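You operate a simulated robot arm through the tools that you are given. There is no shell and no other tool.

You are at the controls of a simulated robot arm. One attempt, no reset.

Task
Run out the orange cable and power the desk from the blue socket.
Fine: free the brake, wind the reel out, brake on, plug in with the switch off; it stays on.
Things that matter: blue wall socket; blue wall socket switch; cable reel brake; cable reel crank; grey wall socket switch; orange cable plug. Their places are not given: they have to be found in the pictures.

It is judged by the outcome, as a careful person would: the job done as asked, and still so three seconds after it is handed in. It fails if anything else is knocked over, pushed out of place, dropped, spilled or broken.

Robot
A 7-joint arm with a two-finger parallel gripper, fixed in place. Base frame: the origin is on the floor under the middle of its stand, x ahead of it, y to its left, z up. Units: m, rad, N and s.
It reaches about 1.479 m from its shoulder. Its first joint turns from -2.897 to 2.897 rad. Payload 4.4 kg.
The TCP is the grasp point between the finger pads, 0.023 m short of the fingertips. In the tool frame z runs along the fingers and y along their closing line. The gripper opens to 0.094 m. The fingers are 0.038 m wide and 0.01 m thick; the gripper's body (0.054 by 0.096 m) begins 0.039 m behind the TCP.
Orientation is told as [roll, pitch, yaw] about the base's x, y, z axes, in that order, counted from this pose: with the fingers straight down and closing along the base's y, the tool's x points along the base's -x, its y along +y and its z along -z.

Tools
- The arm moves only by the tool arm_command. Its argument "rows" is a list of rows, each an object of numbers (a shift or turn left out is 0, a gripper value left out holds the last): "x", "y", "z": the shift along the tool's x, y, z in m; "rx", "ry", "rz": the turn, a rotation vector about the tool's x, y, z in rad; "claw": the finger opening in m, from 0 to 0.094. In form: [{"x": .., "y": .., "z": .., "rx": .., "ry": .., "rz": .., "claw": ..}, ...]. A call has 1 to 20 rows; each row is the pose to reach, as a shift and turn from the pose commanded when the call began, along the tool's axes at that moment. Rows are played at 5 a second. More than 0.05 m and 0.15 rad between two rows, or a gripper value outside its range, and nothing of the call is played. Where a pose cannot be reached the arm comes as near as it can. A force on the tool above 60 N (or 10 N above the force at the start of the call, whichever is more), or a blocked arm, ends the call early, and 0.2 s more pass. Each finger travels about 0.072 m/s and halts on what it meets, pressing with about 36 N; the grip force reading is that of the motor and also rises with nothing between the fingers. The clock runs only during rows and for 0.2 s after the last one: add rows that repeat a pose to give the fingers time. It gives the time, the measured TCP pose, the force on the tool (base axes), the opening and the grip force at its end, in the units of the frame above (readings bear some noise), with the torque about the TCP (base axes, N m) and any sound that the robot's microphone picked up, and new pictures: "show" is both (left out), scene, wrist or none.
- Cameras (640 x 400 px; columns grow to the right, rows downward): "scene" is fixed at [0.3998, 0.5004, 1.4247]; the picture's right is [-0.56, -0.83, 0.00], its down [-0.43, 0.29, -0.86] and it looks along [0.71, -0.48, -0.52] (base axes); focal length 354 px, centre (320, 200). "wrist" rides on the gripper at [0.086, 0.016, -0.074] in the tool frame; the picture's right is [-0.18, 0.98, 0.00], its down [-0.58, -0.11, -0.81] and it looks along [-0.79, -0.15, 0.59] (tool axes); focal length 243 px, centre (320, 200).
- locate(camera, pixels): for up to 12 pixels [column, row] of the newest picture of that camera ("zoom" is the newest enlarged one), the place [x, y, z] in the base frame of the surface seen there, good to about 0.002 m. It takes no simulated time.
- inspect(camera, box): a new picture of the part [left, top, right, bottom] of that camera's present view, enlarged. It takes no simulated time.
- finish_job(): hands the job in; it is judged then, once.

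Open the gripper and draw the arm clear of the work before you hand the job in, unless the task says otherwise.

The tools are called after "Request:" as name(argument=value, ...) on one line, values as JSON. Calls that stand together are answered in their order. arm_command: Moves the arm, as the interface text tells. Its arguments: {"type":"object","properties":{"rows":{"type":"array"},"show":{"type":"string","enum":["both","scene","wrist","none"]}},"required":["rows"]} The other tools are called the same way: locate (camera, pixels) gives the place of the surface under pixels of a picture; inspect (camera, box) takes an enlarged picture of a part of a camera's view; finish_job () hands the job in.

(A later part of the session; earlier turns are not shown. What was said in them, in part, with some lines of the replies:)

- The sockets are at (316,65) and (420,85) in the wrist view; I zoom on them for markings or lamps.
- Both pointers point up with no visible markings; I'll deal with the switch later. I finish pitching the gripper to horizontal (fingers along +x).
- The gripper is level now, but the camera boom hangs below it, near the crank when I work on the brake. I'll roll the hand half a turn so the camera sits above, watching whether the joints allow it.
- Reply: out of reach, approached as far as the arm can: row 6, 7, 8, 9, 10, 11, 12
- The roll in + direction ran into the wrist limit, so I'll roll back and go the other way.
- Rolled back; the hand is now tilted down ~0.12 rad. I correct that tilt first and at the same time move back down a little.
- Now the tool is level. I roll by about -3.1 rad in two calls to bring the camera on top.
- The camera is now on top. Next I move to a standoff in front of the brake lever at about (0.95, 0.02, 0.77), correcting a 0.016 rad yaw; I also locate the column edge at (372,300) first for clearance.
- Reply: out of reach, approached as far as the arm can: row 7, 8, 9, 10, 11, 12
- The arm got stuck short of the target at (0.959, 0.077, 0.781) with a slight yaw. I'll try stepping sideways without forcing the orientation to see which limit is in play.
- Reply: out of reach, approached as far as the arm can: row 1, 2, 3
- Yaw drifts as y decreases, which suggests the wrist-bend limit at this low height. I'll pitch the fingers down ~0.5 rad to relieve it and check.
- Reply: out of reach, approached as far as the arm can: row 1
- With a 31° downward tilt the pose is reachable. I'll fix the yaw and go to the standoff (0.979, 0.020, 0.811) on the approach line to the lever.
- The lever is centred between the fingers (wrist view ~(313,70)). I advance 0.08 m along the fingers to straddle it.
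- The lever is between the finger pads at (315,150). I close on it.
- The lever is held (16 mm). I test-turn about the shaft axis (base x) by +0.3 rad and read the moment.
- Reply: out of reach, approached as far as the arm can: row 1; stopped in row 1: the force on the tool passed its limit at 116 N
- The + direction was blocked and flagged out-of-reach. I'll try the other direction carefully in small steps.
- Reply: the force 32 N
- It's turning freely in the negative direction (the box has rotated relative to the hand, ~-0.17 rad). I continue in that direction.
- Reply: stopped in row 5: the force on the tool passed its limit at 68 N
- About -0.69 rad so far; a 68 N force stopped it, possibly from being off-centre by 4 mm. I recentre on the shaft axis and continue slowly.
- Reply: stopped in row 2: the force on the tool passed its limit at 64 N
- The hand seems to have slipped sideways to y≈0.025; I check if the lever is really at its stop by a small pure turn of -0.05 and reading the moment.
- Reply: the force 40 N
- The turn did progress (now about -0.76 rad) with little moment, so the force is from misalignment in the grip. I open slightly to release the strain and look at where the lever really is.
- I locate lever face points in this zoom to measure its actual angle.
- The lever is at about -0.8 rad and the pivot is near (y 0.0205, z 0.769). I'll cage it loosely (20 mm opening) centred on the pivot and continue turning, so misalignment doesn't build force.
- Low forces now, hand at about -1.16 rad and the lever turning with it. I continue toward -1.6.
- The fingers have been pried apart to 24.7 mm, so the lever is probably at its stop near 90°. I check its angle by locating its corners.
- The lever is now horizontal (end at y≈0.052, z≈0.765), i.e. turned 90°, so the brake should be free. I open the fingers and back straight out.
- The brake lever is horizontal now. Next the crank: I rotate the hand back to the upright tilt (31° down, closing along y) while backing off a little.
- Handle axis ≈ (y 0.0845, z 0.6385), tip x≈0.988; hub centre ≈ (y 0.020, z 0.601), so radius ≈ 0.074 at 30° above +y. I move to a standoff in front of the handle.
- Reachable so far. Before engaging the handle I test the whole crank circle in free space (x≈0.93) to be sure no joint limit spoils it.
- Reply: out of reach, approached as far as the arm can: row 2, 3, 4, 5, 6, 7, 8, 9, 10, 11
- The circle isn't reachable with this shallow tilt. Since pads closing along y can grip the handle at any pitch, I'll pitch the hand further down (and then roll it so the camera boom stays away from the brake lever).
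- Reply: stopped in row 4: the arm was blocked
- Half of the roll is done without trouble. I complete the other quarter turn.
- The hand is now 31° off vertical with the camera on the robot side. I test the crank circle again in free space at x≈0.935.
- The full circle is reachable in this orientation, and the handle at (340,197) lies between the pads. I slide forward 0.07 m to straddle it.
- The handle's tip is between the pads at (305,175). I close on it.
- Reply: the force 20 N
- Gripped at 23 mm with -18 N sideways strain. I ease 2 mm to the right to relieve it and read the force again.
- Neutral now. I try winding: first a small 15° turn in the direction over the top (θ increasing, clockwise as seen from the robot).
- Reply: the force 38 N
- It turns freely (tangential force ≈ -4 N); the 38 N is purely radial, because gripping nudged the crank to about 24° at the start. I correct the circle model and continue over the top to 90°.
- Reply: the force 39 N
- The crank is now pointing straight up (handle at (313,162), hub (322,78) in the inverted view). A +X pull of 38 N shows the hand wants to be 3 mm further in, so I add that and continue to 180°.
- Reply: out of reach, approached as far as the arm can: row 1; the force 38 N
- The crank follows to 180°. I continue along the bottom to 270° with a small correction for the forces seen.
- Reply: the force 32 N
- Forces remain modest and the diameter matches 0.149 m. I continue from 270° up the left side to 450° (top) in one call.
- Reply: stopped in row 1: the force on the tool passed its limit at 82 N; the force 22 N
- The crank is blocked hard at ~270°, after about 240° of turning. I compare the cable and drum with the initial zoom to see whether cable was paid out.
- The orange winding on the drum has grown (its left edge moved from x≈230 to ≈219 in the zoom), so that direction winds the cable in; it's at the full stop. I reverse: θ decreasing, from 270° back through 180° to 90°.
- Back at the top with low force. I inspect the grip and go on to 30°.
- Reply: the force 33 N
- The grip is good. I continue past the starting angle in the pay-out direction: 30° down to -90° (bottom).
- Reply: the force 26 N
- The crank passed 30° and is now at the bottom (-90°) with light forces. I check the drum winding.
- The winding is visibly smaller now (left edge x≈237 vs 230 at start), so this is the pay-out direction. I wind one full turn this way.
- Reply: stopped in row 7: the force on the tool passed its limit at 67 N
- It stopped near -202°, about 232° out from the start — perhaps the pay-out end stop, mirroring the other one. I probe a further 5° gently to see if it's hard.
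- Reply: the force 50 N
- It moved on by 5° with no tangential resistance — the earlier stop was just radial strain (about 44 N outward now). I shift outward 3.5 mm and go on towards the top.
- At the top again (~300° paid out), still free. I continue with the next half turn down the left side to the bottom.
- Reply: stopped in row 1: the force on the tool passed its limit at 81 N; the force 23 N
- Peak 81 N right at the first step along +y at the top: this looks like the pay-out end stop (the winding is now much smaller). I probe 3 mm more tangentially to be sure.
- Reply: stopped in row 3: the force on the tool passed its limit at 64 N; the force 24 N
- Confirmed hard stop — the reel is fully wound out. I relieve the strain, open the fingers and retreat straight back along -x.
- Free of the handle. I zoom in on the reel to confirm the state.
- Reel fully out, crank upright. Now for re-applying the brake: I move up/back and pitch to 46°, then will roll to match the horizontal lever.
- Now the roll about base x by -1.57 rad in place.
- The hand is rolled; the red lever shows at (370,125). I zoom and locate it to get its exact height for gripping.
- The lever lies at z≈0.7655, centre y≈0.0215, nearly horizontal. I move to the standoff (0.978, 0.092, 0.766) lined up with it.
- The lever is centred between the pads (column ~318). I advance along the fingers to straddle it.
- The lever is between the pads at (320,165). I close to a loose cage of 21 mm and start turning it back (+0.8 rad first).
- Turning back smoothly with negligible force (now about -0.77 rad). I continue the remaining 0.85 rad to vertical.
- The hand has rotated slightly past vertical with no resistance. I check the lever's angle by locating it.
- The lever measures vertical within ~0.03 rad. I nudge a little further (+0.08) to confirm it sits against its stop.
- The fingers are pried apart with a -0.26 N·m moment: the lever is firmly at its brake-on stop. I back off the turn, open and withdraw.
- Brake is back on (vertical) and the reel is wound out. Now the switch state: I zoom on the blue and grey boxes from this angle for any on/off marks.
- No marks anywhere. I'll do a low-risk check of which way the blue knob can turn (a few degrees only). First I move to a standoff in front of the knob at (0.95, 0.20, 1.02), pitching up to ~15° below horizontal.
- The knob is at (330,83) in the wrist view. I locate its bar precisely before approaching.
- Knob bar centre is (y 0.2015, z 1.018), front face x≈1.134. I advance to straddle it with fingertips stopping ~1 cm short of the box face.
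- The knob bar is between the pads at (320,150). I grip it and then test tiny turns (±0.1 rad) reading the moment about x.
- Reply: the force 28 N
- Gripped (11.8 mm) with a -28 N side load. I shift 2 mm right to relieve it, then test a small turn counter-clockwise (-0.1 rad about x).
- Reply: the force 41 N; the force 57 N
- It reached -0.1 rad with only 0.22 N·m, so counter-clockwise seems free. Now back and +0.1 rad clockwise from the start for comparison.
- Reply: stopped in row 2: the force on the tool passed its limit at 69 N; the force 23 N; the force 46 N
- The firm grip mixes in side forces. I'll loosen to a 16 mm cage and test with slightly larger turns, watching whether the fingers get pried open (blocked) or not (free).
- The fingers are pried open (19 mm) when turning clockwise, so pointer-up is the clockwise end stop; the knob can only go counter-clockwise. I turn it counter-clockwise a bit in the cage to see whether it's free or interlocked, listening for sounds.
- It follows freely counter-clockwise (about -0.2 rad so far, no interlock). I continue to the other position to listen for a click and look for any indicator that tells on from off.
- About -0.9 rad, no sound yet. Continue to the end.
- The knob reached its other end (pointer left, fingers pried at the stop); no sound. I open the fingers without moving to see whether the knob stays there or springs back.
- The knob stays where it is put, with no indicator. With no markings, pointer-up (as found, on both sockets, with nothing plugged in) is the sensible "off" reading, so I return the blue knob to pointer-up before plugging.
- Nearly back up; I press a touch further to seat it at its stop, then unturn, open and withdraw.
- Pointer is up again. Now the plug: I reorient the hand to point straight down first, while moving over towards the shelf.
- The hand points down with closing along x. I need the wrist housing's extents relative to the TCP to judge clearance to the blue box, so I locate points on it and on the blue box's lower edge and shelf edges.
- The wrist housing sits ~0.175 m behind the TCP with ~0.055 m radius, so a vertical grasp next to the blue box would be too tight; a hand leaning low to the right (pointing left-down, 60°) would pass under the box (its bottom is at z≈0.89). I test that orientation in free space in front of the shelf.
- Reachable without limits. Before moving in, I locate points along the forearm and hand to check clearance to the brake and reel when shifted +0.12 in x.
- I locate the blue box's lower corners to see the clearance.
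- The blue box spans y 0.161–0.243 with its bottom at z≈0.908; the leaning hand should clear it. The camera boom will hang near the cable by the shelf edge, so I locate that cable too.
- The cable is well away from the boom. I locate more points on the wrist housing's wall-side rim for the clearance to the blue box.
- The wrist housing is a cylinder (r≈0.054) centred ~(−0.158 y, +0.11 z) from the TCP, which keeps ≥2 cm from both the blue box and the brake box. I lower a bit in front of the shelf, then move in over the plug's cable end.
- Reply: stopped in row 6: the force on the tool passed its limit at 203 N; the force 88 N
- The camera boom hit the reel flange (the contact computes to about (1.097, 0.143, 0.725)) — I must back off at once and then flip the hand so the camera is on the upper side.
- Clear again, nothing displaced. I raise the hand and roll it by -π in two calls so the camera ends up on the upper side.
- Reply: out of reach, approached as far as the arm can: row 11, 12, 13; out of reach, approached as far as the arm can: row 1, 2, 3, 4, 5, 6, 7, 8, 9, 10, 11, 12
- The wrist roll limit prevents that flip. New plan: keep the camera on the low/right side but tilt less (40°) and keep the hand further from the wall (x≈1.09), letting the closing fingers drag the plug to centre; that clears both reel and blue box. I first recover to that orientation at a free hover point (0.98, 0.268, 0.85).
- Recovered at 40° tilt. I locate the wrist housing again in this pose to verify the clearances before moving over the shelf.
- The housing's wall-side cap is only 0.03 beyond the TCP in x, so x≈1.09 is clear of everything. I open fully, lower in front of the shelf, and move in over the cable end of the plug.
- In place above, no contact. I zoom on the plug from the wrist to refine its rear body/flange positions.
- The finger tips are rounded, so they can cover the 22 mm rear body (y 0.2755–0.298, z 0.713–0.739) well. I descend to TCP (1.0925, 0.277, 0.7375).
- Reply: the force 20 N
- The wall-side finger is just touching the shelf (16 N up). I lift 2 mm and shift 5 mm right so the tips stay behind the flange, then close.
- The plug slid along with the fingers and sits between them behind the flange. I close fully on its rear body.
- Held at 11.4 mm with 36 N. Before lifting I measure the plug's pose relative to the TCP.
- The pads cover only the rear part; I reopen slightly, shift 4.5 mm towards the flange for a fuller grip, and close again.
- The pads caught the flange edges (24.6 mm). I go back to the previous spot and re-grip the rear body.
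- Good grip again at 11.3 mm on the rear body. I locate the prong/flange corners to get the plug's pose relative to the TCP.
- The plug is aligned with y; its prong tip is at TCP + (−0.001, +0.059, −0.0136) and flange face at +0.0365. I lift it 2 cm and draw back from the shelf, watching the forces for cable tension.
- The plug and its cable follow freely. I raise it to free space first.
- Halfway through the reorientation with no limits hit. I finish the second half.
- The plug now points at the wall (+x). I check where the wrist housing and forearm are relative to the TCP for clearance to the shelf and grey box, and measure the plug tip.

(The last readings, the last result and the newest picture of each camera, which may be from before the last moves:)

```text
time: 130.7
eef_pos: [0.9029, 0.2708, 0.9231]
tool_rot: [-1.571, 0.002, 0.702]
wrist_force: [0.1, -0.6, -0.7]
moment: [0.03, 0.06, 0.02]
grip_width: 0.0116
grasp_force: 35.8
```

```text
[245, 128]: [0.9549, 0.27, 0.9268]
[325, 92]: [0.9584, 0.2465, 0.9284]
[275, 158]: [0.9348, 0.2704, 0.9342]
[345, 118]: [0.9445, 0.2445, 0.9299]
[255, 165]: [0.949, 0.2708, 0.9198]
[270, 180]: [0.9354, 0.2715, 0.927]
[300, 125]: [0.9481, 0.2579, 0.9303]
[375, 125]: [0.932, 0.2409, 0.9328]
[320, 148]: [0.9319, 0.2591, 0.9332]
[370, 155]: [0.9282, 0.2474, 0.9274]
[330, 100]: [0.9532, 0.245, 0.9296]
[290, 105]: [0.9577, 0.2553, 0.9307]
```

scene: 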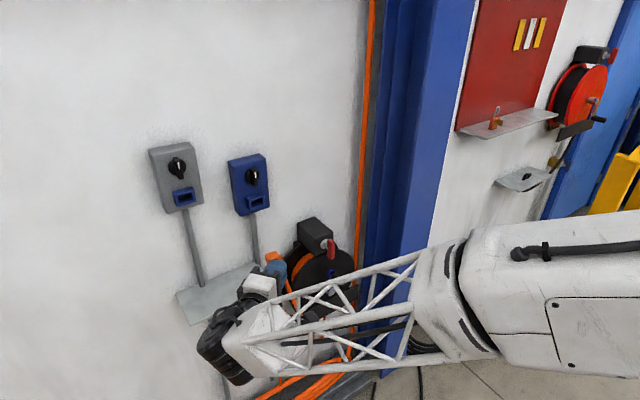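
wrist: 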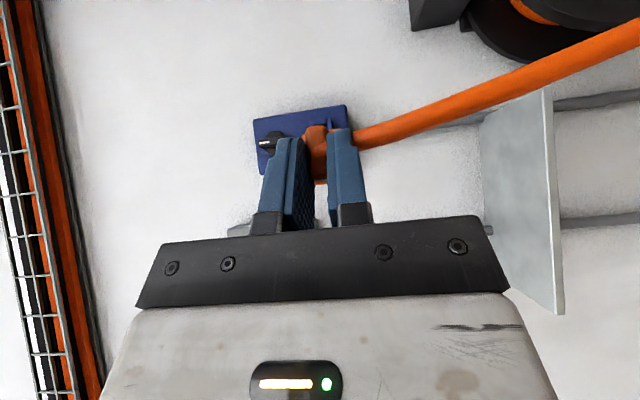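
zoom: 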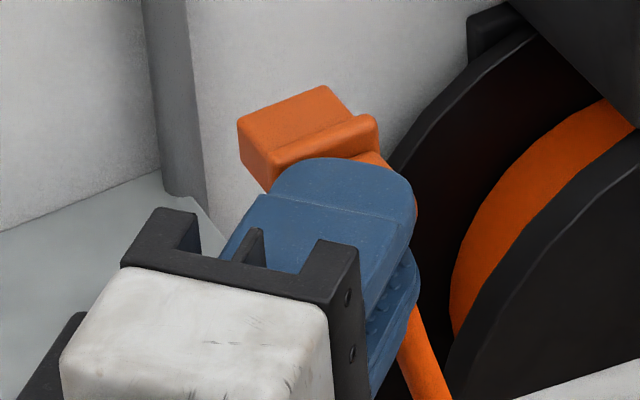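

Plug tip offset is confirmed: tip = TCP + (0.059, −0.0133, −0.0006). Socket opening centre is ≈ (y 0.2008, z 0.9437). I move to a pre-insert pose with the tip ~2 cm in front of the socket frame.

Request:
arm_command(rows=[{"x": -0.0168, "y": -0.0042, "z": 0.0291}, {"x": -0.0336, "y": -0.0085, "z": 0.0581}, {"x": -0.0504, "y": -0.0127, "z": 0.0872}, {"x": -0.0672, "y": -0.017, "z": 0.1162}, {"x": -0.084, "y": -0.0212, "z": 0.1453}, {"x": -0.084, "y": -0.0212, "z": 0.1453}], show="both")

Request:
inspect(camera="scene", box=[230, 185, 280, 230])

Request:
inspect(camera="wrist", box=[240, 60, 400, 200])

```text
time: 132.1
eef_pos: [1.0622, 0.2115, 0.9434]
tool_rot: [-1.569, 0.001, 0.701]
wrist_force: [0.4, 0.5, 0.2]
moment: [-0.01, 0.02, 0.0]
grip_width: 0.0114
grasp_force: 35.8
```

scene: 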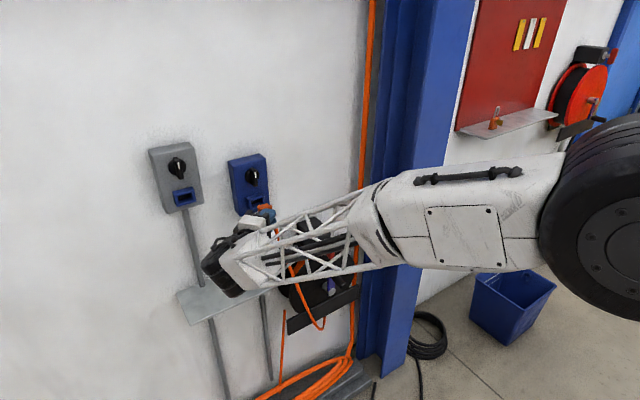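
wrist: 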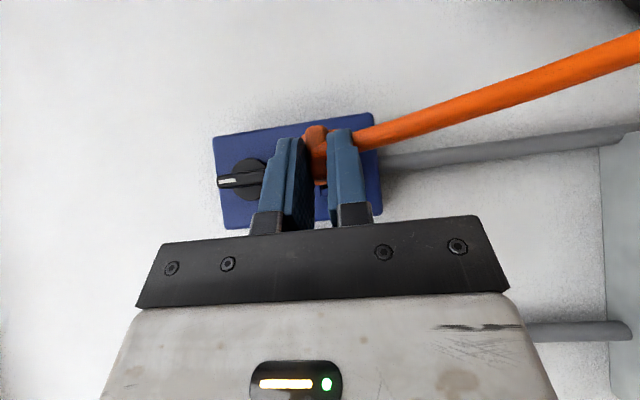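

```text
8.89 times, centred on (255, 208) of scene
```

zoom: 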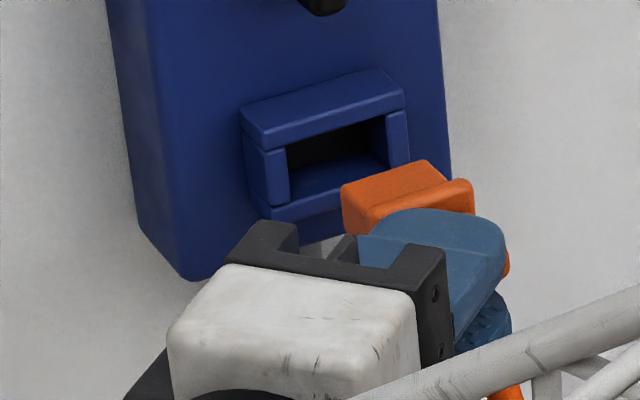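

```text
2.86 times, centred on (320, 130) of wrist
```

zoom: 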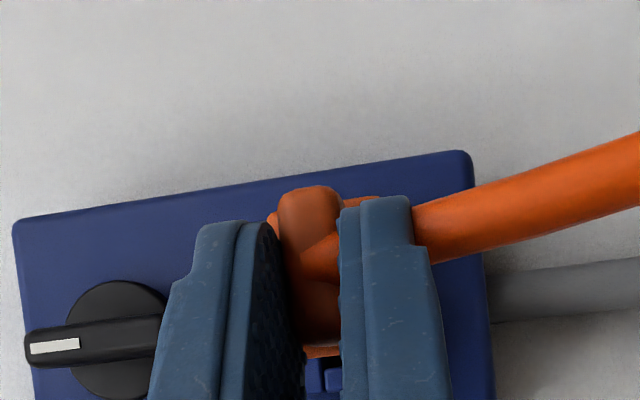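

Both plug and socket are visible in the scene zoom. I locate matching points on each to fine-tune alignment.

Request:
inspect(camera="scene", box=[238, 190, 276, 220])

```text
13.33 times, centred on (257, 205) of scene
```

zoom: 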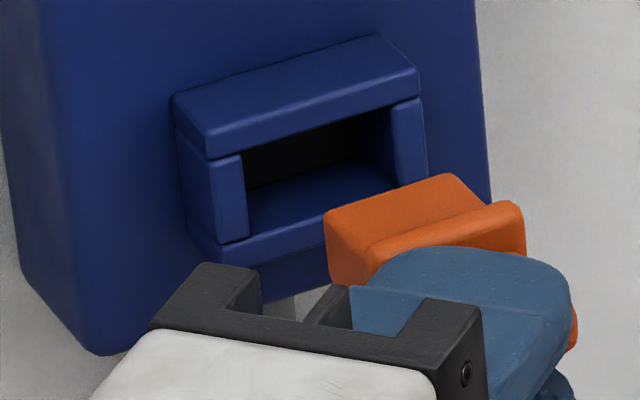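

Request:
locate(camera="zoom", pixels=[[238, 165], [243, 230], [396, 115], [400, 170], [300, 130], [350, 118], [260, 240], [300, 228], [335, 218], [450, 182], [370, 245], [345, 270]])

Request:
locate(camera="zoom", pixels=[[212, 140], [415, 80], [220, 255], [180, 140], [232, 200], [410, 150], [390, 205], [440, 195], [330, 240], [335, 275], [400, 225], [300, 190]])

```text
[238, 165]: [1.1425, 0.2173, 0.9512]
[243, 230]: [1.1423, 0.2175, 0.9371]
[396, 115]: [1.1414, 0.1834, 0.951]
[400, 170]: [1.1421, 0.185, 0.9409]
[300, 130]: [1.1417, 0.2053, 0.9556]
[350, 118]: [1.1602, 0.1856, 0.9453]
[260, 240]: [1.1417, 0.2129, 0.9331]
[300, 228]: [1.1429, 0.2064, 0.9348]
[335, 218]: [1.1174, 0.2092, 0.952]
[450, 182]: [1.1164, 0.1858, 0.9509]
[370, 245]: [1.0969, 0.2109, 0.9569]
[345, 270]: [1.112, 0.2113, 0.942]
```

```text
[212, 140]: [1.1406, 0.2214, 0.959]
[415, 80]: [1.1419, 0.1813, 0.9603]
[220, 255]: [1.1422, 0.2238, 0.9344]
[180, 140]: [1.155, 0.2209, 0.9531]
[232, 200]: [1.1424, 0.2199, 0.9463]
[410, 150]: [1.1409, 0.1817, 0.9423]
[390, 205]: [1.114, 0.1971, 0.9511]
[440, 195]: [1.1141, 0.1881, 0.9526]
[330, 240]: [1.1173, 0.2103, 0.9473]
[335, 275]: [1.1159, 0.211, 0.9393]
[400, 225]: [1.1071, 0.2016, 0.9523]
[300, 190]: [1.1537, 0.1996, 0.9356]
```

Opening: y 0.1848–0.2163, z 0.9356–0.953; prong: y 0.1845–0.211, top z 0.9515. I correct by +2.7 mm in y and −0.7 mm in z, and advance 15 mm to just outside the opening, then re-check.

Request:
arm_command(rows=[{"x": -0.0017, "y": 0.0007, "z": -0.0021}, {"x": -0.0075, "y": 0.0007, "z": 0.0028}, {"x": -0.0132, "y": 0.0007, "z": 0.0076}, {"x": -0.0132, "y": 0.0007, "z": 0.0076}], show="both")

Request:
inspect(camera="scene", box=[238, 190, 276, 220])

```text
time: 133.1
eef_pos: [1.0772, 0.215, 0.9411]
tool_rot: [-1.57, 0.002, 0.702]
wrist_force: [-0.6, -0.9, -1.0]
moment: [0.03, 0.04, 0.0]
grip_width: 0.0115
grasp_force: 36.1
```

scene: 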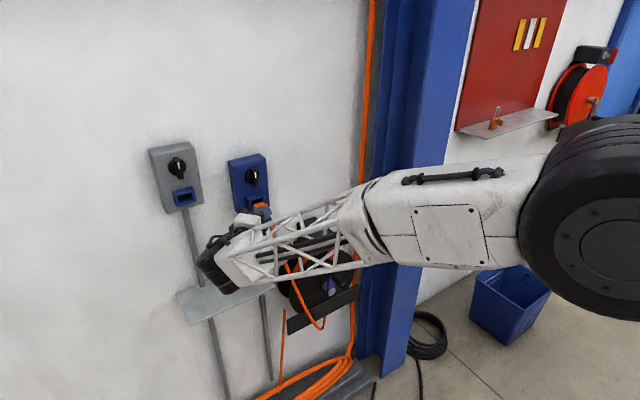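
wrist: 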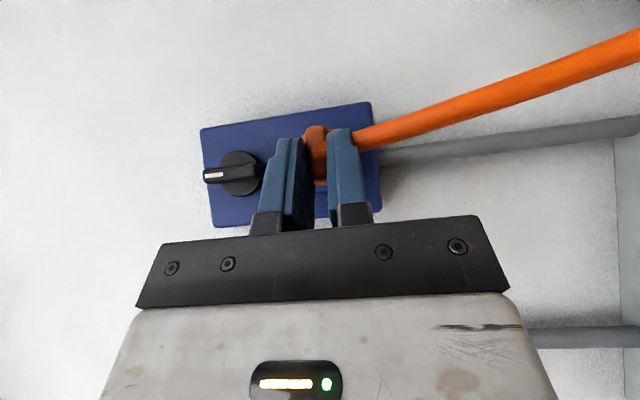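

```text
13.33 times, centred on (257, 205) of scene
```

zoom: 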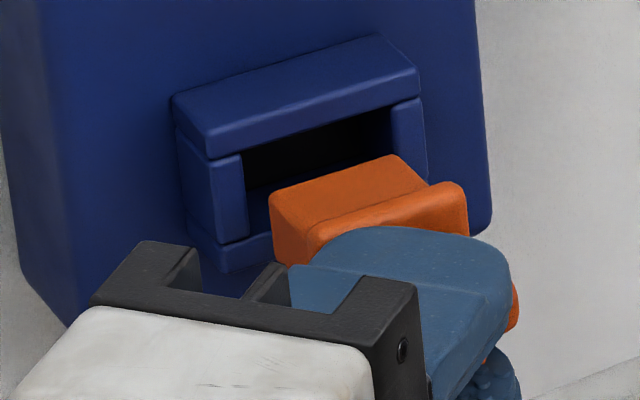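

Close now. I locate prong and opening points again, several per face for averaging.

Request:
locate(camera="zoom", pixels=[[300, 205], [330, 200], [360, 185], [385, 170], [395, 185], [275, 225], [278, 245], [285, 250], [400, 165], [410, 178], [340, 185], [310, 195]])

Request:
locate(camera="zoom", pixels=[[240, 170], [241, 185], [243, 220], [394, 112], [397, 130], [400, 150], [240, 145], [300, 132], [380, 102], [235, 245], [255, 240], [262, 210]])

```text
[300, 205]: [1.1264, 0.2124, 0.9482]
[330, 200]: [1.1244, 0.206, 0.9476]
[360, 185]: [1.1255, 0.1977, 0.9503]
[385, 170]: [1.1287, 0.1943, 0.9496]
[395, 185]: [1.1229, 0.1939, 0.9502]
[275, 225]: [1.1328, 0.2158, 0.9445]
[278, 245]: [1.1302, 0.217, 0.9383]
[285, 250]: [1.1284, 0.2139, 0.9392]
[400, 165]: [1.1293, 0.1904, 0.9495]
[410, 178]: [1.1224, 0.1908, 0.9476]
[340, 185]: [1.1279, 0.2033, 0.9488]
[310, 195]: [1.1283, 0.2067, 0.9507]
```

```text
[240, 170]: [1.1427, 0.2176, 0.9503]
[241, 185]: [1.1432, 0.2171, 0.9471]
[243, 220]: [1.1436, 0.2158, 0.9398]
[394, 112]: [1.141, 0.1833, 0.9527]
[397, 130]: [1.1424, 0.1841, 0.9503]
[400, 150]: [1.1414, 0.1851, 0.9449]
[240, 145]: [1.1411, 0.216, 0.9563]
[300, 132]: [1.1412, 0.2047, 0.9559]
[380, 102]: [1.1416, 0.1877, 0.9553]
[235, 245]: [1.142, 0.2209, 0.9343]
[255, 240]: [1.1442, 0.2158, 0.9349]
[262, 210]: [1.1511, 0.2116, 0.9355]
```

Prong top averages z≈0.949 so I raise 1.2 mm; y looks centred (~0.2008). I advance ~15 mm so the tip enters the opening, watching the force.

Request:
arm_command(rows=[{"x": 0, "y": -0.0012, "z": 0}, {"x": -0.0038, "y": -0.0012, "z": 0.0032}, {"x": -0.0076, "y": -0.0012, "z": 0.0065}, {"x": -0.0111, "y": -0.0012, "z": 0.0094}], show="both")

Request:
inspect(camera="scene", box=[238, 190, 276, 220])

```text
time: 134.1
eef_pos: [1.0907, 0.2158, 0.9431]
tool_rot: [-1.569, 0.004, 0.702]
wrist_force: [-0.1, -0.3, 0.8]
moment: [-0.01, -0.06, 0.06]
grip_width: 0.0112
grasp_force: 36.1
```

scene: 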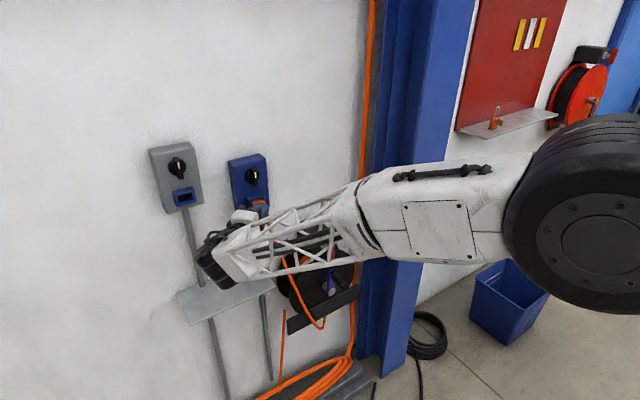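
wrist: 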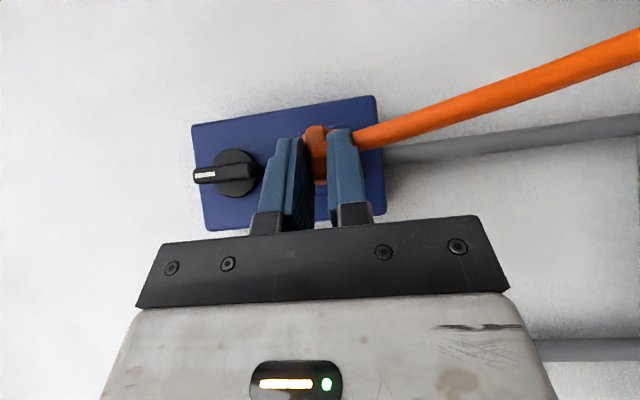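

```text
13.33 times, centred on (257, 205) of scene
```

zoom: 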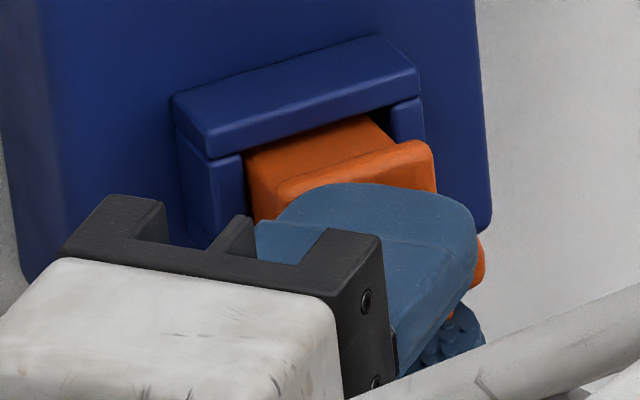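

The prong has entered the opening without any force. I nudge 0.8 mm right (the gap is larger on that side) and push in further, in 4 mm steps.

Request:
arm_command(rows=[{"x": -0.0026, "z": 0.0032}, {"x": -0.0056, "z": 0.0058}, {"x": -0.0087, "z": 0.0083}, {"x": -0.0117, "z": 0.0109}], show="both")

Request:
inspect(camera="scene", box=[238, 190, 276, 220])

```text
time: 134.8
eef_pos: [1.101, 0.2153, 0.9432]
tool_rot: [-1.571, 0.003, 0.699]
wrist_force: [-37.4, -2.7, 9.9]
moment: [-0.01, -0.25, -0.39]
grip_width: 0.0115
grasp_force: 36.4
stopped in row 3: the force on the tool passed its limit at 83 N (the readings are from after the stop); the commanded pose is now the measured one
```

scene: 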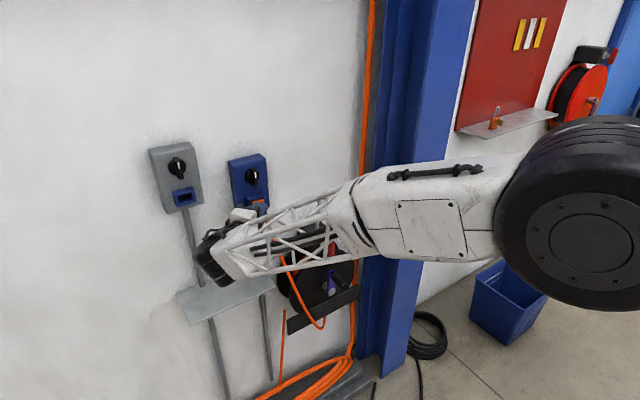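
wrist: 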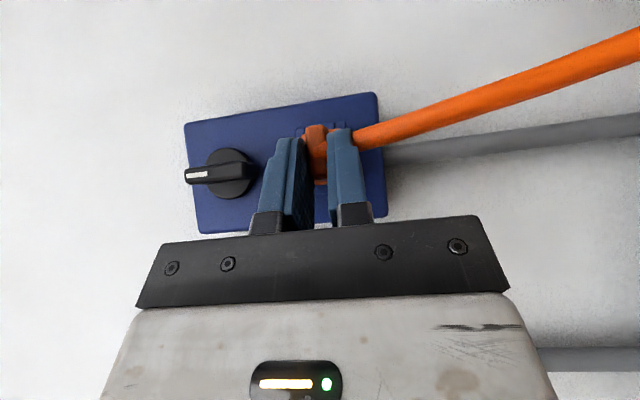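

```text
13.33 times, centred on (257, 205) of scene
```

zoom: 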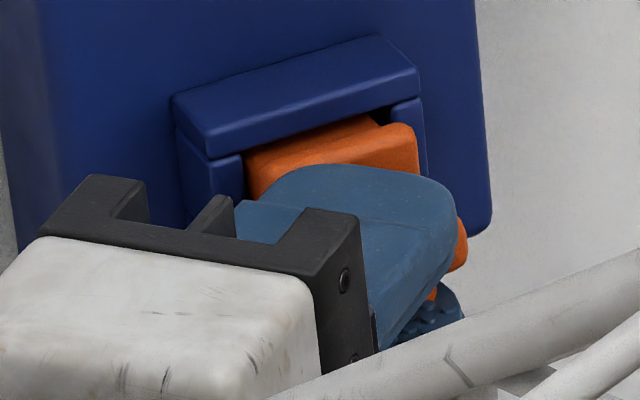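

The push met a firm stop at TCP x≈1.101 (prong tip ≈1.160, the back face). I locate the visible prong and flange to see how deep it is.

Request:
locate(camera="zoom", pixels=[[260, 175], [300, 155], [330, 145], [365, 128], [345, 135], [400, 140], [395, 125], [410, 150], [255, 190], [275, 165], [385, 140], [412, 170]])

Request:
inspect(camera="scene", box=[246, 194, 270, 212])

```text
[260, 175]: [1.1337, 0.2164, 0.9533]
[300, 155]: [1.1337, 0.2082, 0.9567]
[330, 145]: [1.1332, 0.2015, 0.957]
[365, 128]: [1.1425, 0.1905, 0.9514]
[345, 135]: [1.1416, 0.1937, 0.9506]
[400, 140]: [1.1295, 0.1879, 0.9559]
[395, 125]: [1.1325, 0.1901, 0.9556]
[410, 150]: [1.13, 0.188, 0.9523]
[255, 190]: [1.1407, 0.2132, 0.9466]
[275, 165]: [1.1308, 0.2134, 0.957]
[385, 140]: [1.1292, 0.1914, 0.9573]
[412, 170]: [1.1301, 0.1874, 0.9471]
```

```text
16.00 times, centred on (258, 203) of scene
```

zoom: 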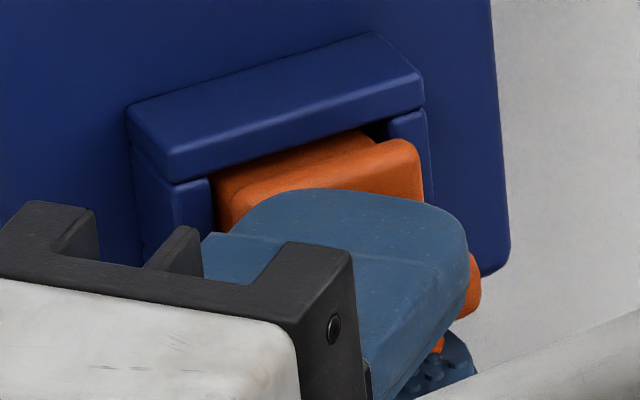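

The prong is ~16–17 mm deep, with its tip at the socket's back face (x≈1.158–1.16). I press slightly more to make sure it's fully seated.

Request:
arm_command(rows=[{"x": -0.0008, "z": 0.0006}, {"x": -0.0015, "z": 0.0013}, {"x": -0.0015, "z": 0.0013}], show="none")

```text
time: 135.3
eef_pos: [1.1012, 0.2151, 0.9436]
tool_rot: [-1.572, 0.004, 0.696]
wrist_force: [-29.1, -3.3, 8.0]
moment: [0.06, -0.16, -0.04]
grip_width: 0.0112
grasp_force: 35.8
stopped in row 2: the force on the tool passed its limit at 64 N (the readings are from after the stop); the commanded pose is now the measured one
```

It's firmly against the back. I relax the push, open the fingers slowly and watch whether the plug stays in.

Request:
arm_command(rows=[{"x": 0.0008, "z": -0.0006}, {"x": 0.0008, "z": -0.0006, "claw": 0.016}, {"x": 0.0008, "z": -0.0006, "claw": 0.024}, {"x": 0.0008, "z": -0.0006, "claw": 0.034}, {"x": 0.0008, "z": -0.0006, "claw": 0.034}], show="both")

Request:
inspect(camera="scene", box=[238, 190, 276, 220])

```text
time: 136.5
eef_pos: [1.0987, 0.2154, 0.9425]
tool_rot: [-1.569, 0.004, 0.698]
wrist_force: [0.4, 0.7, 0.2]
moment: [0.01, -0.03, 0.0]
grip_width: 0.0342
grasp_force: 0.0
```

scene: 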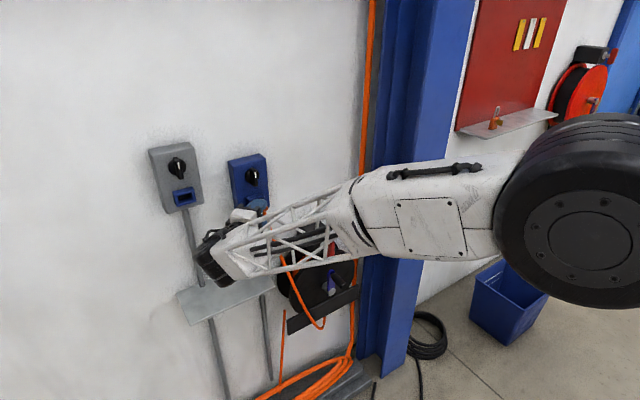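
wrist: 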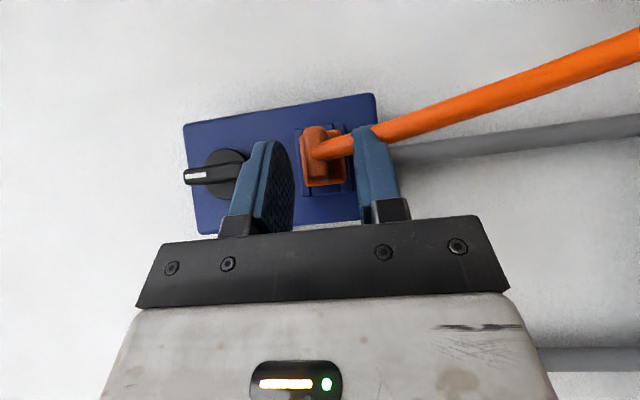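

```text
13.33 times, centred on (257, 205) of scene
```

zoom: 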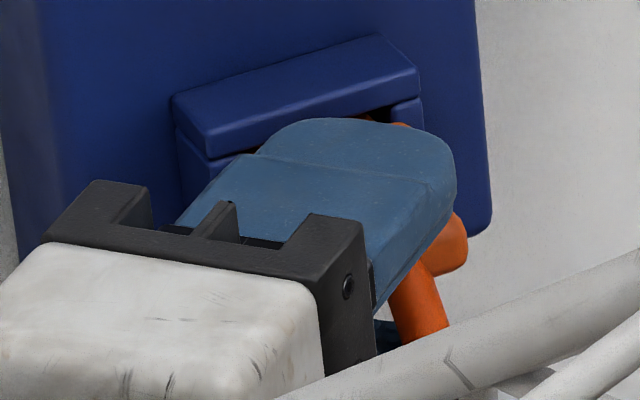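

The plug stays in the socket. I zoom in the wrist view to check how it sits.

Request:
inspect(camera="wrist", box=[270, 100, 390, 220])

Request:
locate(camera="wrist", pixels=[[310, 135], [318, 140], [308, 165], [325, 180], [340, 165], [302, 130], [345, 150], [335, 190], [318, 160], [330, 150]])

```text
3.33 times, centred on (330, 160) of wrist
```

zoom: 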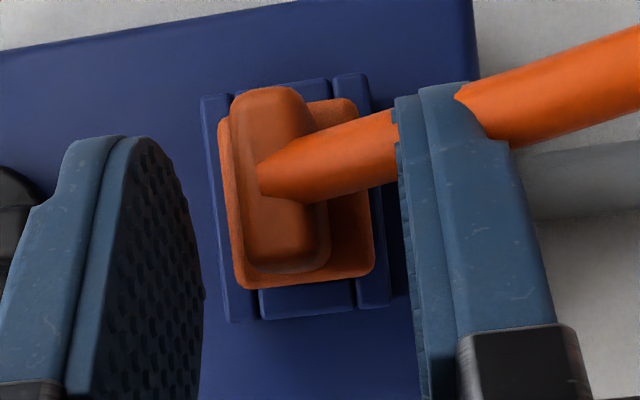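

```text
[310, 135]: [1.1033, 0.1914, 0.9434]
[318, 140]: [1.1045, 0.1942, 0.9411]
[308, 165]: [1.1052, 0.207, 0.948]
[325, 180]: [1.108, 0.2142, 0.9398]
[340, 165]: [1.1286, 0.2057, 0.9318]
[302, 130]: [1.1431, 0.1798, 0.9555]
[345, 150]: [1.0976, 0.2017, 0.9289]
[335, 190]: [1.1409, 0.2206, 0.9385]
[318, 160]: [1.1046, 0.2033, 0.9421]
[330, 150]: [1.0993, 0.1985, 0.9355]
```

The plug is seated square with its rear end at x≈1.104 (tip at the back face) and holds itself. I withdraw the hand along its own axis.

Request:
arm_command(rows=[{"z": -0.02, "claw": 0.04}, {"z": -0.05, "claw": 0.05}, {"z": -0.09, "claw": 0.05}, {"z": -0.13, "claw": 0.05}, {"z": -0.17, "claw": 0.05}], show="both")

Request:
inspect(camera="scene", box=[225, 150, 285, 220])

```text
time: 137.7
eef_pos: [0.9906, 0.3465, 0.9424]
tool_rot: [-1.57, 0.003, 0.696]
wrist_force: [-0.6, -0.6, 0.3]
moment: [-0.01, -0.01, -0.03]
grip_width: 0.05
grasp_force: 0.1
```

scene: 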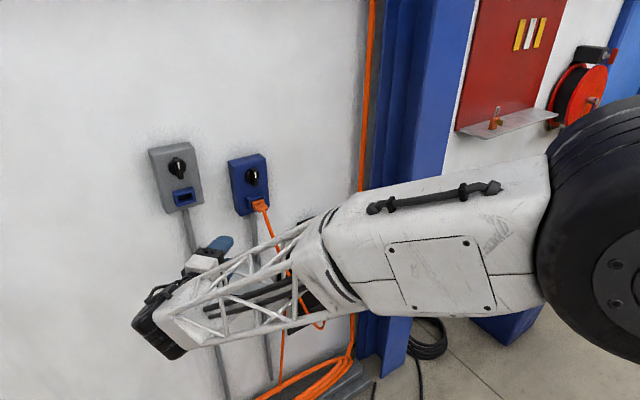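
wrist: 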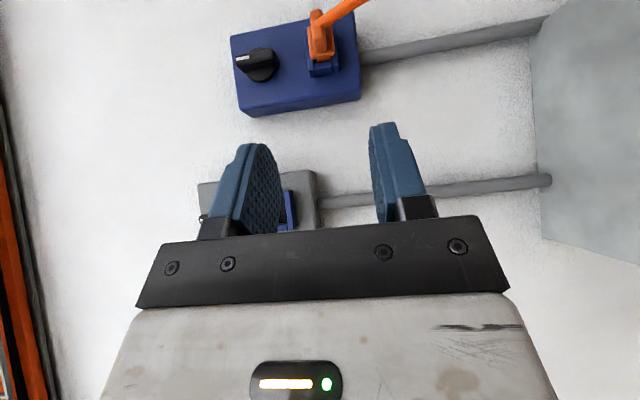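

```text
5.71 times, centred on (255, 185) of scene
```

zoom: 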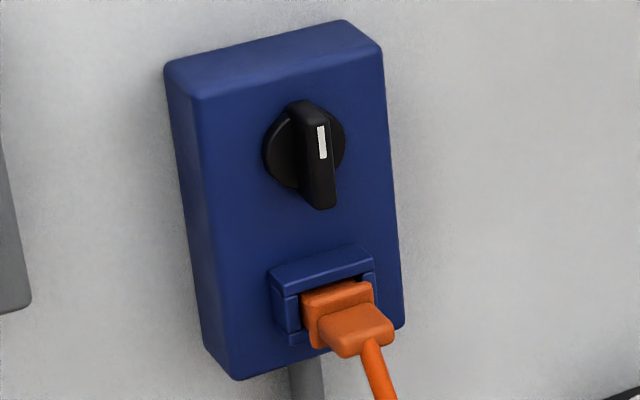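

The plug sits in the blue socket, cable hanging. I verify its depth hasn't changed by locating flange and rear points.

Request:
locate(camera="zoom", pixels=[[345, 350], [360, 325], [385, 330], [340, 325], [335, 292], [360, 288], [310, 330], [370, 300], [312, 300], [320, 260], [355, 250], [280, 300]])

```text
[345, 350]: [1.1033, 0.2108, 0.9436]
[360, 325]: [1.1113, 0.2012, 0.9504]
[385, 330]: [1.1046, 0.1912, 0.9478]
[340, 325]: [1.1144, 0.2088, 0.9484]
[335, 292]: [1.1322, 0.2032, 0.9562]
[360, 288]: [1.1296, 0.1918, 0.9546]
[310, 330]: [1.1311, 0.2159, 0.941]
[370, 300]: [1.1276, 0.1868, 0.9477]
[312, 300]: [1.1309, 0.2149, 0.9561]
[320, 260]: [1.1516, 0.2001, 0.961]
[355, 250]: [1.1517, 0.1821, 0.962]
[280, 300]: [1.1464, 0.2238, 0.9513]
```

Plug is in and stable. Now to switch on: I bring the hand back to the forward-pointing orientation in front of the blue knob at (0.95, 0.20, 1.03).

Request:
arm_command(rows=[{"x": 0.0104, "y": -0.0073, "z": 0.0072, "rx": -0.0718, "ry": -0.0394, "rz": 0.1114}, {"x": 0.0207, "y": -0.0147, "z": 0.0144, "rx": -0.1436, "ry": -0.0788, "rz": 0.2228}, {"x": 0.0311, "y": -0.022, "z": 0.0216, "rx": -0.2154, "ry": -0.1182, "rz": 0.3342}, {"x": 0.0415, "y": -0.0293, "z": 0.0288, "rx": -0.2872, "ry": -0.1576, "rz": 0.4456}, {"x": 0.0518, "y": -0.0367, "z": 0.036, "rx": -0.359, "ry": -0.197, "rz": 0.557}, {"x": 0.0622, "y": -0.044, "z": 0.0432, "rx": -0.4309, "ry": -0.2364, "rz": 0.6685}, {"x": 0.0726, "y": -0.0513, "z": 0.0503, "rx": -0.5027, "ry": -0.2757, "rz": 0.7799}, {"x": 0.0829, "y": -0.0587, "z": 0.0575, "rx": -0.5745, "ry": -0.3151, "rz": 0.8913}, {"x": 0.0933, "y": -0.066, "z": 0.0647, "rx": -0.6463, "ry": -0.3545, "rz": 1.0027}, {"x": 0.1037, "y": -0.0733, "z": 0.0719, "rx": -0.7181, "ry": -0.3939, "rz": 1.1141}, {"x": 0.114, "y": -0.0807, "z": 0.0791, "rx": -0.7899, "ry": -0.4333, "rz": 1.2255}, {"x": 0.1244, "y": -0.088, "z": 0.0863, "rx": -0.8617, "ry": -0.4727, "rz": 1.3369}], show="both")

```text
time: 140.3
eef_pos: [0.95, 0.2012, 1.0311]
tool_rot: [0.004, -1.3, 0.0]
wrist_force: [0.4, 0.4, -0.8]
moment: [-0.04, 0.0, 0.02]
grip_width: 0.0501
grasp_force: 0.0
```

scene: 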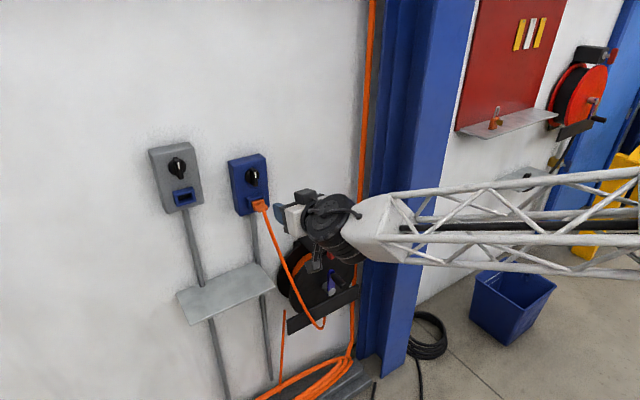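
wrist: 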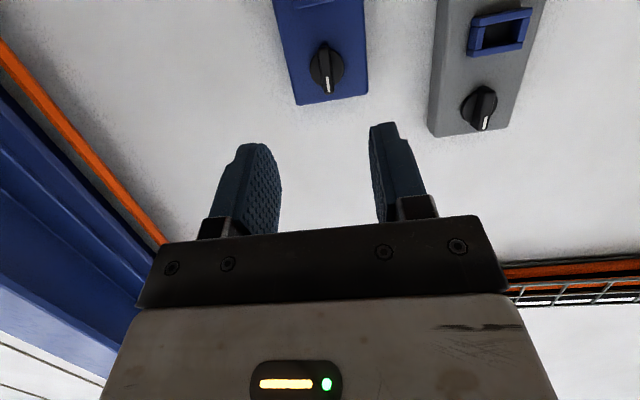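

In position; the plug and cable look right in the scene view. I advance to straddle the knob as before.

Request:
arm_command(rows=[{"x": -0.0087, "y": -0.0003, "z": 0.0422, "claw": 0.06}, {"x": -0.0175, "y": -0.0005, "z": 0.0844, "claw": 0.06}, {"x": -0.0262, "y": -0.0008, "z": 0.1266, "claw": 0.06}, {"x": -0.032, "y": -0.001, "z": 0.155, "claw": 0.06}, {"x": -0.0349, "y": -0.001, "z": 0.1688, "claw": 0.06}, {"x": -0.0349, "y": -0.001, "z": 0.1688, "claw": 0.06}], show="both")

```text
time: 141.7
eef_pos: [1.1202, 0.2016, 1.02]
tool_rot: [-0.008, -1.298, 0.008]
wrist_force: [1.2, -0.2, 0.0]
moment: [0.04, 0.02, -0.02]
grip_width: 0.0602
grasp_force: 0.1
```

scene: 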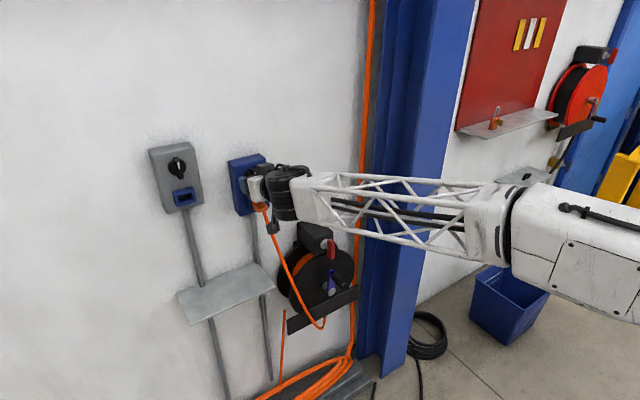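
wrist: 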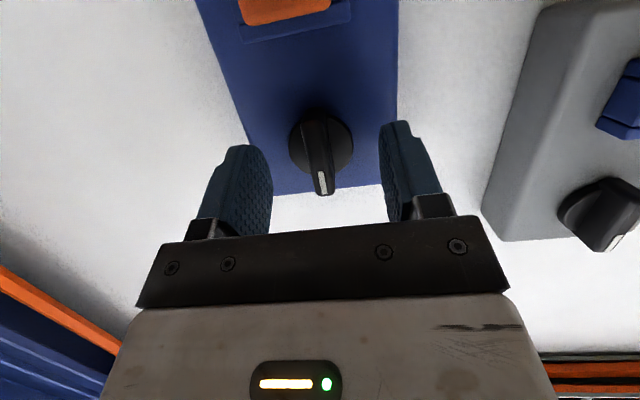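

The knob is centred between the pads (322,150). I cage it at 16 mm and turn it counter-clockwise the full 90° to switch on.

Request:
arm_command(rows=[{"claw": 0.03}, {"claw": 0.016}, {"claw": 0.016}, {"rx": 0.0299, "rz": -0.1079, "claw": 0.016}, {"rx": 0.0598, "rz": -0.2159, "claw": 0.016}, {"rx": 0.0897, "rz": -0.3238, "claw": 0.016}, {"rx": 0.1196, "rz": -0.4317, "claw": 0.016}, {"rx": 0.1495, "rz": -0.5397, "claw": 0.016}, {"rx": 0.1794, "rz": -0.6476, "claw": 0.016}, {"rx": 0.2093, "rz": -0.7555, "claw": 0.016}, {"rx": 0.2392, "rz": -0.8635, "claw": 0.016}, {"rx": 0.2691, "rz": -0.9714, "claw": 0.016}, {"rx": 0.299, "rz": -1.0793, "claw": 0.016}, {"rx": 0.3289, "rz": -1.1873, "claw": 0.016}, {"rx": 0.3588, "rz": -1.2952, "claw": 0.016}, {"rx": 0.3887, "rz": -1.4031, "claw": 0.016}, {"rx": 0.4187, "rz": -1.5111, "claw": 0.016}, {"rx": 0.4486, "rz": -1.619, "claw": 0.016}, {"rx": 0.4486, "rz": -1.619, "claw": 0.016}], show="both")

```text
time: 145.7
eef_pos: [1.1223, 0.2, 1.0188]
tool_rot: [-1.598, 0.108, 1.3]
wrist_force: [-0.9, 0.4, -1.9]
moment: [0.06, 0.07, -0.06]
grip_width: 0.0171
grasp_force: 1.4
```

scene: 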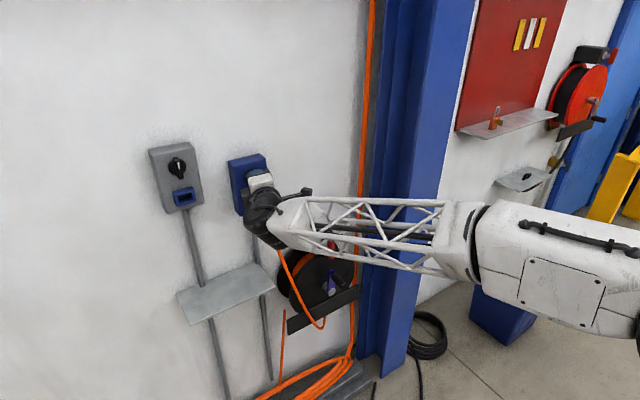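
wrist: 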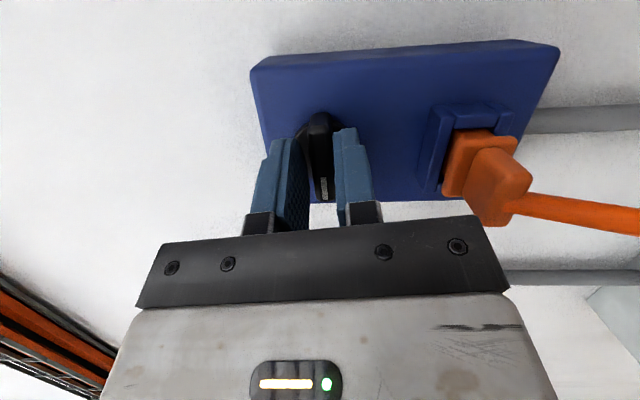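

The knob followed round (hand at about -1.68 rad). I press slightly further to be sure it's at its end stop.

Request:
arm_command(rows=[{"rx": 0.0134, "rz": -0.0482, "claw": 0.016}, {"rx": 0.0267, "rz": -0.0964, "claw": 0.016}, {"rx": 0.0267, "rz": -0.0964, "claw": 0.016}], show="none")

```text
time: 146.5
eef_pos: [1.1235, 0.2008, 1.0184]
tool_rot: [-1.625, 0.206, 1.296]
wrist_force: [-0.5, 1.0, -6.8]
moment: [0.16, 0.07, 0.03]
grip_width: 0.0189
grasp_force: 2.8
```

Fingers pried at the stop, so it's fully turned. I unturn slightly, open, and withdraw to look at the result.

Request:
arm_command(rows=[{"rx": -0.0214, "rz": 0.0771, "claw": 0.02}, {"rx": -0.0321, "rz": 0.1157, "claw": 0.04}, {"rx": -0.0321, "rz": 0.1157, "claw": 0.05}, {"rx": -0.0321, "rz": 0.1157, "claw": 0.05, "z": -0.04}, {"rx": -0.0321, "rz": 0.1157, "claw": 0.05, "z": -0.08}, {"rx": -0.0321, "rz": 0.1157, "claw": 0.05, "z": -0.12}, {"rx": -0.0321, "rz": 0.1157, "claw": 0.05, "z": -0.16}, {"rx": -0.0321, "rz": 0.1157, "claw": 0.05, "z": -0.2}], show="both")

Request:
inspect(camera="scene", box=[140, 130, 300, 230])

```text
time: 148.3
eef_pos: [0.9282, 0.2531, 1.0088]
tool_rot: [-1.592, 0.09, 1.299]
wrist_force: [-0.5, 0.2, 0.3]
moment: [-0.03, 0.05, -0.01]
grip_width: 0.0498
grasp_force: 0.0
```

scene: 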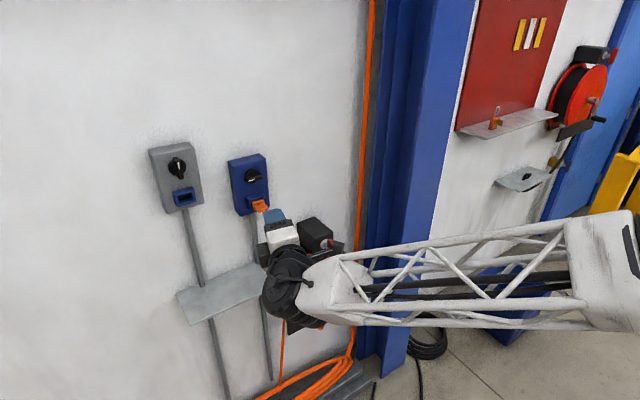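
wrist: 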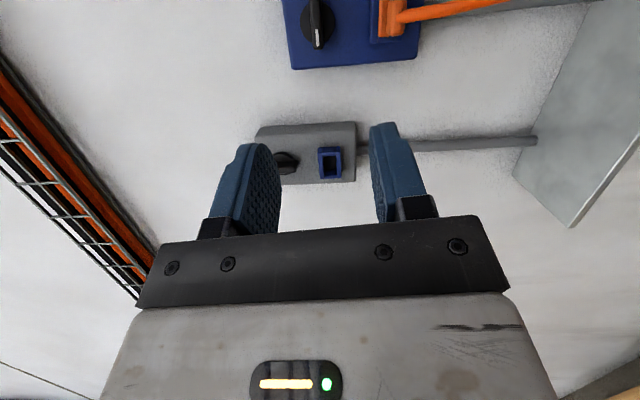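

```text
4.00 times, centred on (220, 180) of scene
```

zoom: 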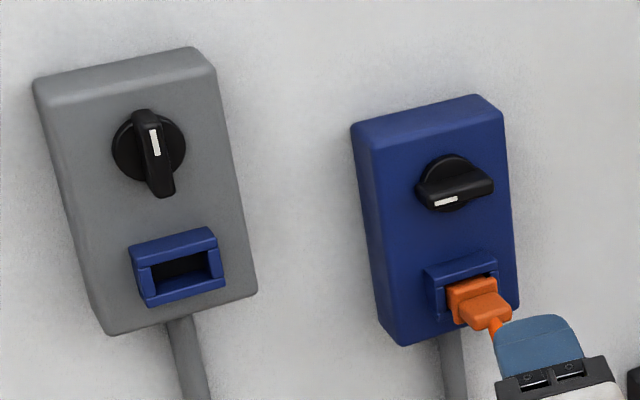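

The blue knob stays pointer-left with the plug in; grey is untouched. I draw the arm well clear (back and up) and wait a moment to see that everything holds.

Request:
arm_command(rows=[{"z": -0.04, "y": -0.02, "claw": 0.06}, {"z": -0.08, "y": -0.04, "claw": 0.08}, {"z": -0.12, "y": -0.06, "claw": 0.094}, {"z": -0.16, "y": -0.08, "claw": 0.094}, {"z": -0.2, "y": -0.1, "claw": 0.094}, {"z": -0.2, "y": -0.1}, {"z": -0.2, "y": -0.1}, {"z": -0.2, "y": -0.1}, {"z": -0.2, "y": -0.1}, {"z": -0.2, "y": -0.1}, {"z": -0.2, "y": -0.1}, {"z": -0.2, "y": -0.1}, {"z": -0.2, "y": -0.1}, {"z": -0.2, "y": -0.1}, {"z": -0.2, "y": -0.1}], show="both")

Request:
inspect(camera="scene", box=[140, 130, 300, 230])

Request:
inspect(camera="scene", box=[220, 180, 372, 340])

```text
time: 151.5
eef_pos: [0.7401, 0.3146, 1.1049]
tool_rot: [-1.593, 0.086, 1.299]
wrist_force: [-0.3, 0.6, 0.5]
moment: [0.02, -0.01, -0.02]
grip_width: 0.0938
grasp_force: 0.1
```

scene: 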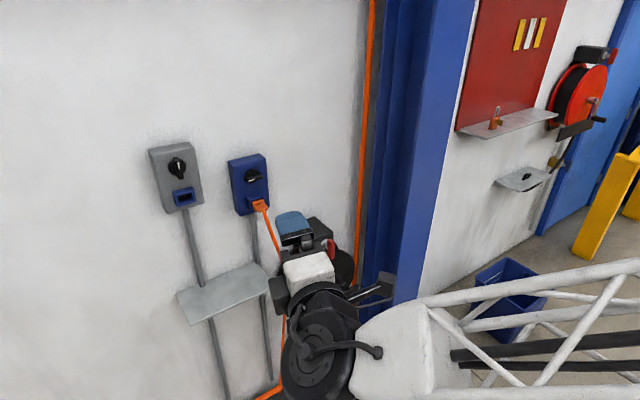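
wrist: 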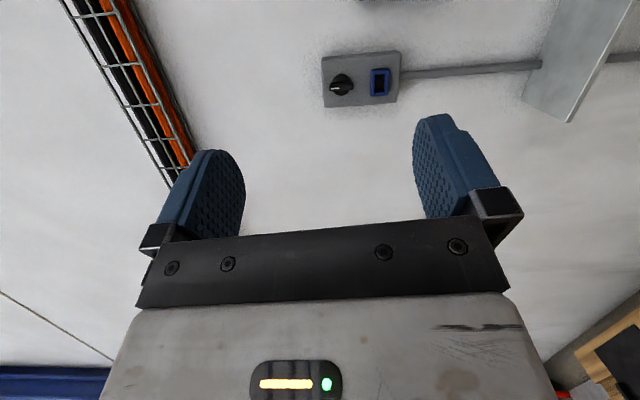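

```text
4.00 times, centred on (220, 180) of scene
```

zoom: 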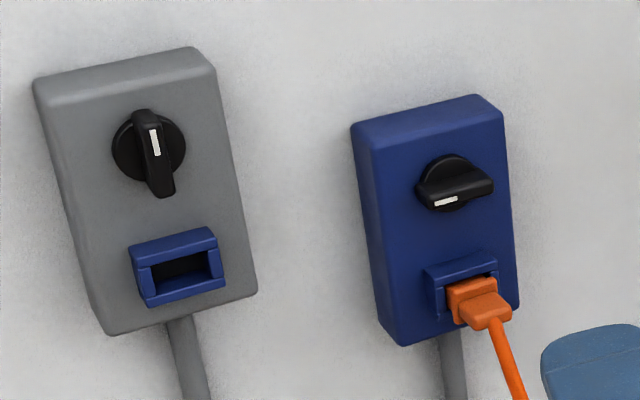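

```text
2.50 times, centred on (296, 260) of scene
```

zoom: 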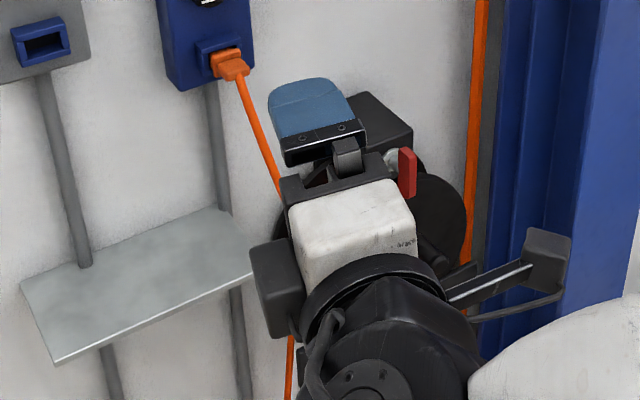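

All holding after 3 s. I lift the arm higher out of the view for a last check of reel, brake and plug.

Request:
arm_command(rows=[{"y": -0.045}, {"y": -0.09}, {"y": -0.135}, {"y": -0.18}, {"y": -0.22}, {"y": -0.22}], show="scene")

Request:
inspect(camera="scene", box=[220, 180, 372, 340])

```text
time: 152.9
eef_pos: [0.7403, 0.3327, 1.3188]
tool_rot: [-1.591, 0.09, 1.302]
wrist_force: [-0.4, -0.5, 0.0]
moment: [0.0, -0.01, 0.0]
grip_width: 0.0942
grasp_force: 0.0
```

scene: 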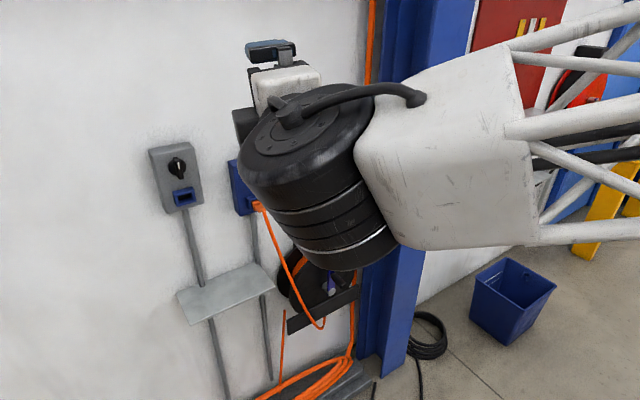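

```text
2.50 times, centred on (296, 260) of scene
```

zoom: 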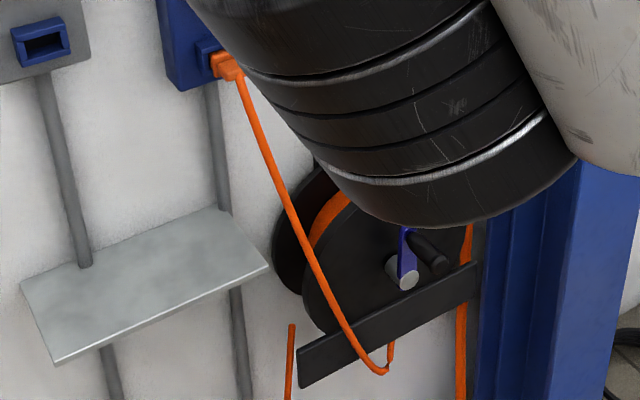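

Final state: reel wound out with the crank upright, brake lever vertical (on), plug in the blue socket, blue switch turned and holding, grey switch untouched, gripper open and clear. I hand the job in.

Request:
finish_job()

```text
The job is handed in.
```

I finished the sequence and handed the job in, but one thing rests on a guess: which position of the blue switch is "off". The result hasn't come back.

| Item | State at hand-in |
|---|---|
| Orange cable reel | Wound out until the crank hit its end stop |
| Reel brake | Freed for winding, then put back on against its stop |
| Orange plug | In the blue socket, as deep as it goes; it held after I let go |
| Blue switch | Turned 90° after plugging in; it stayed there for the roughly 4 s I watched |
| Grey switch | Not touched |

- **Blue switch:** the knob has no markings or lamp. I took pointer-up, where I found it, as off, and pointer-left as on. If that is wrong, I plugged in with it on and left it off.
- **Switch test:** before plugging in, I turned the blue knob to its other position and back to see which way it moves.
- **Plug depth:** the prong stops against the back of the socket with a few millimetres of gap at the flange. There was no click to confirm it was in.
- **Wrong way first:** I turned the crank the wrong way at first, winding the cable in to its stop, then reversed.
- **Bump:** the camera arm hit the reel's rim once, with a peak force of about 200 N. Nothing looked moved or damaged afterwards.
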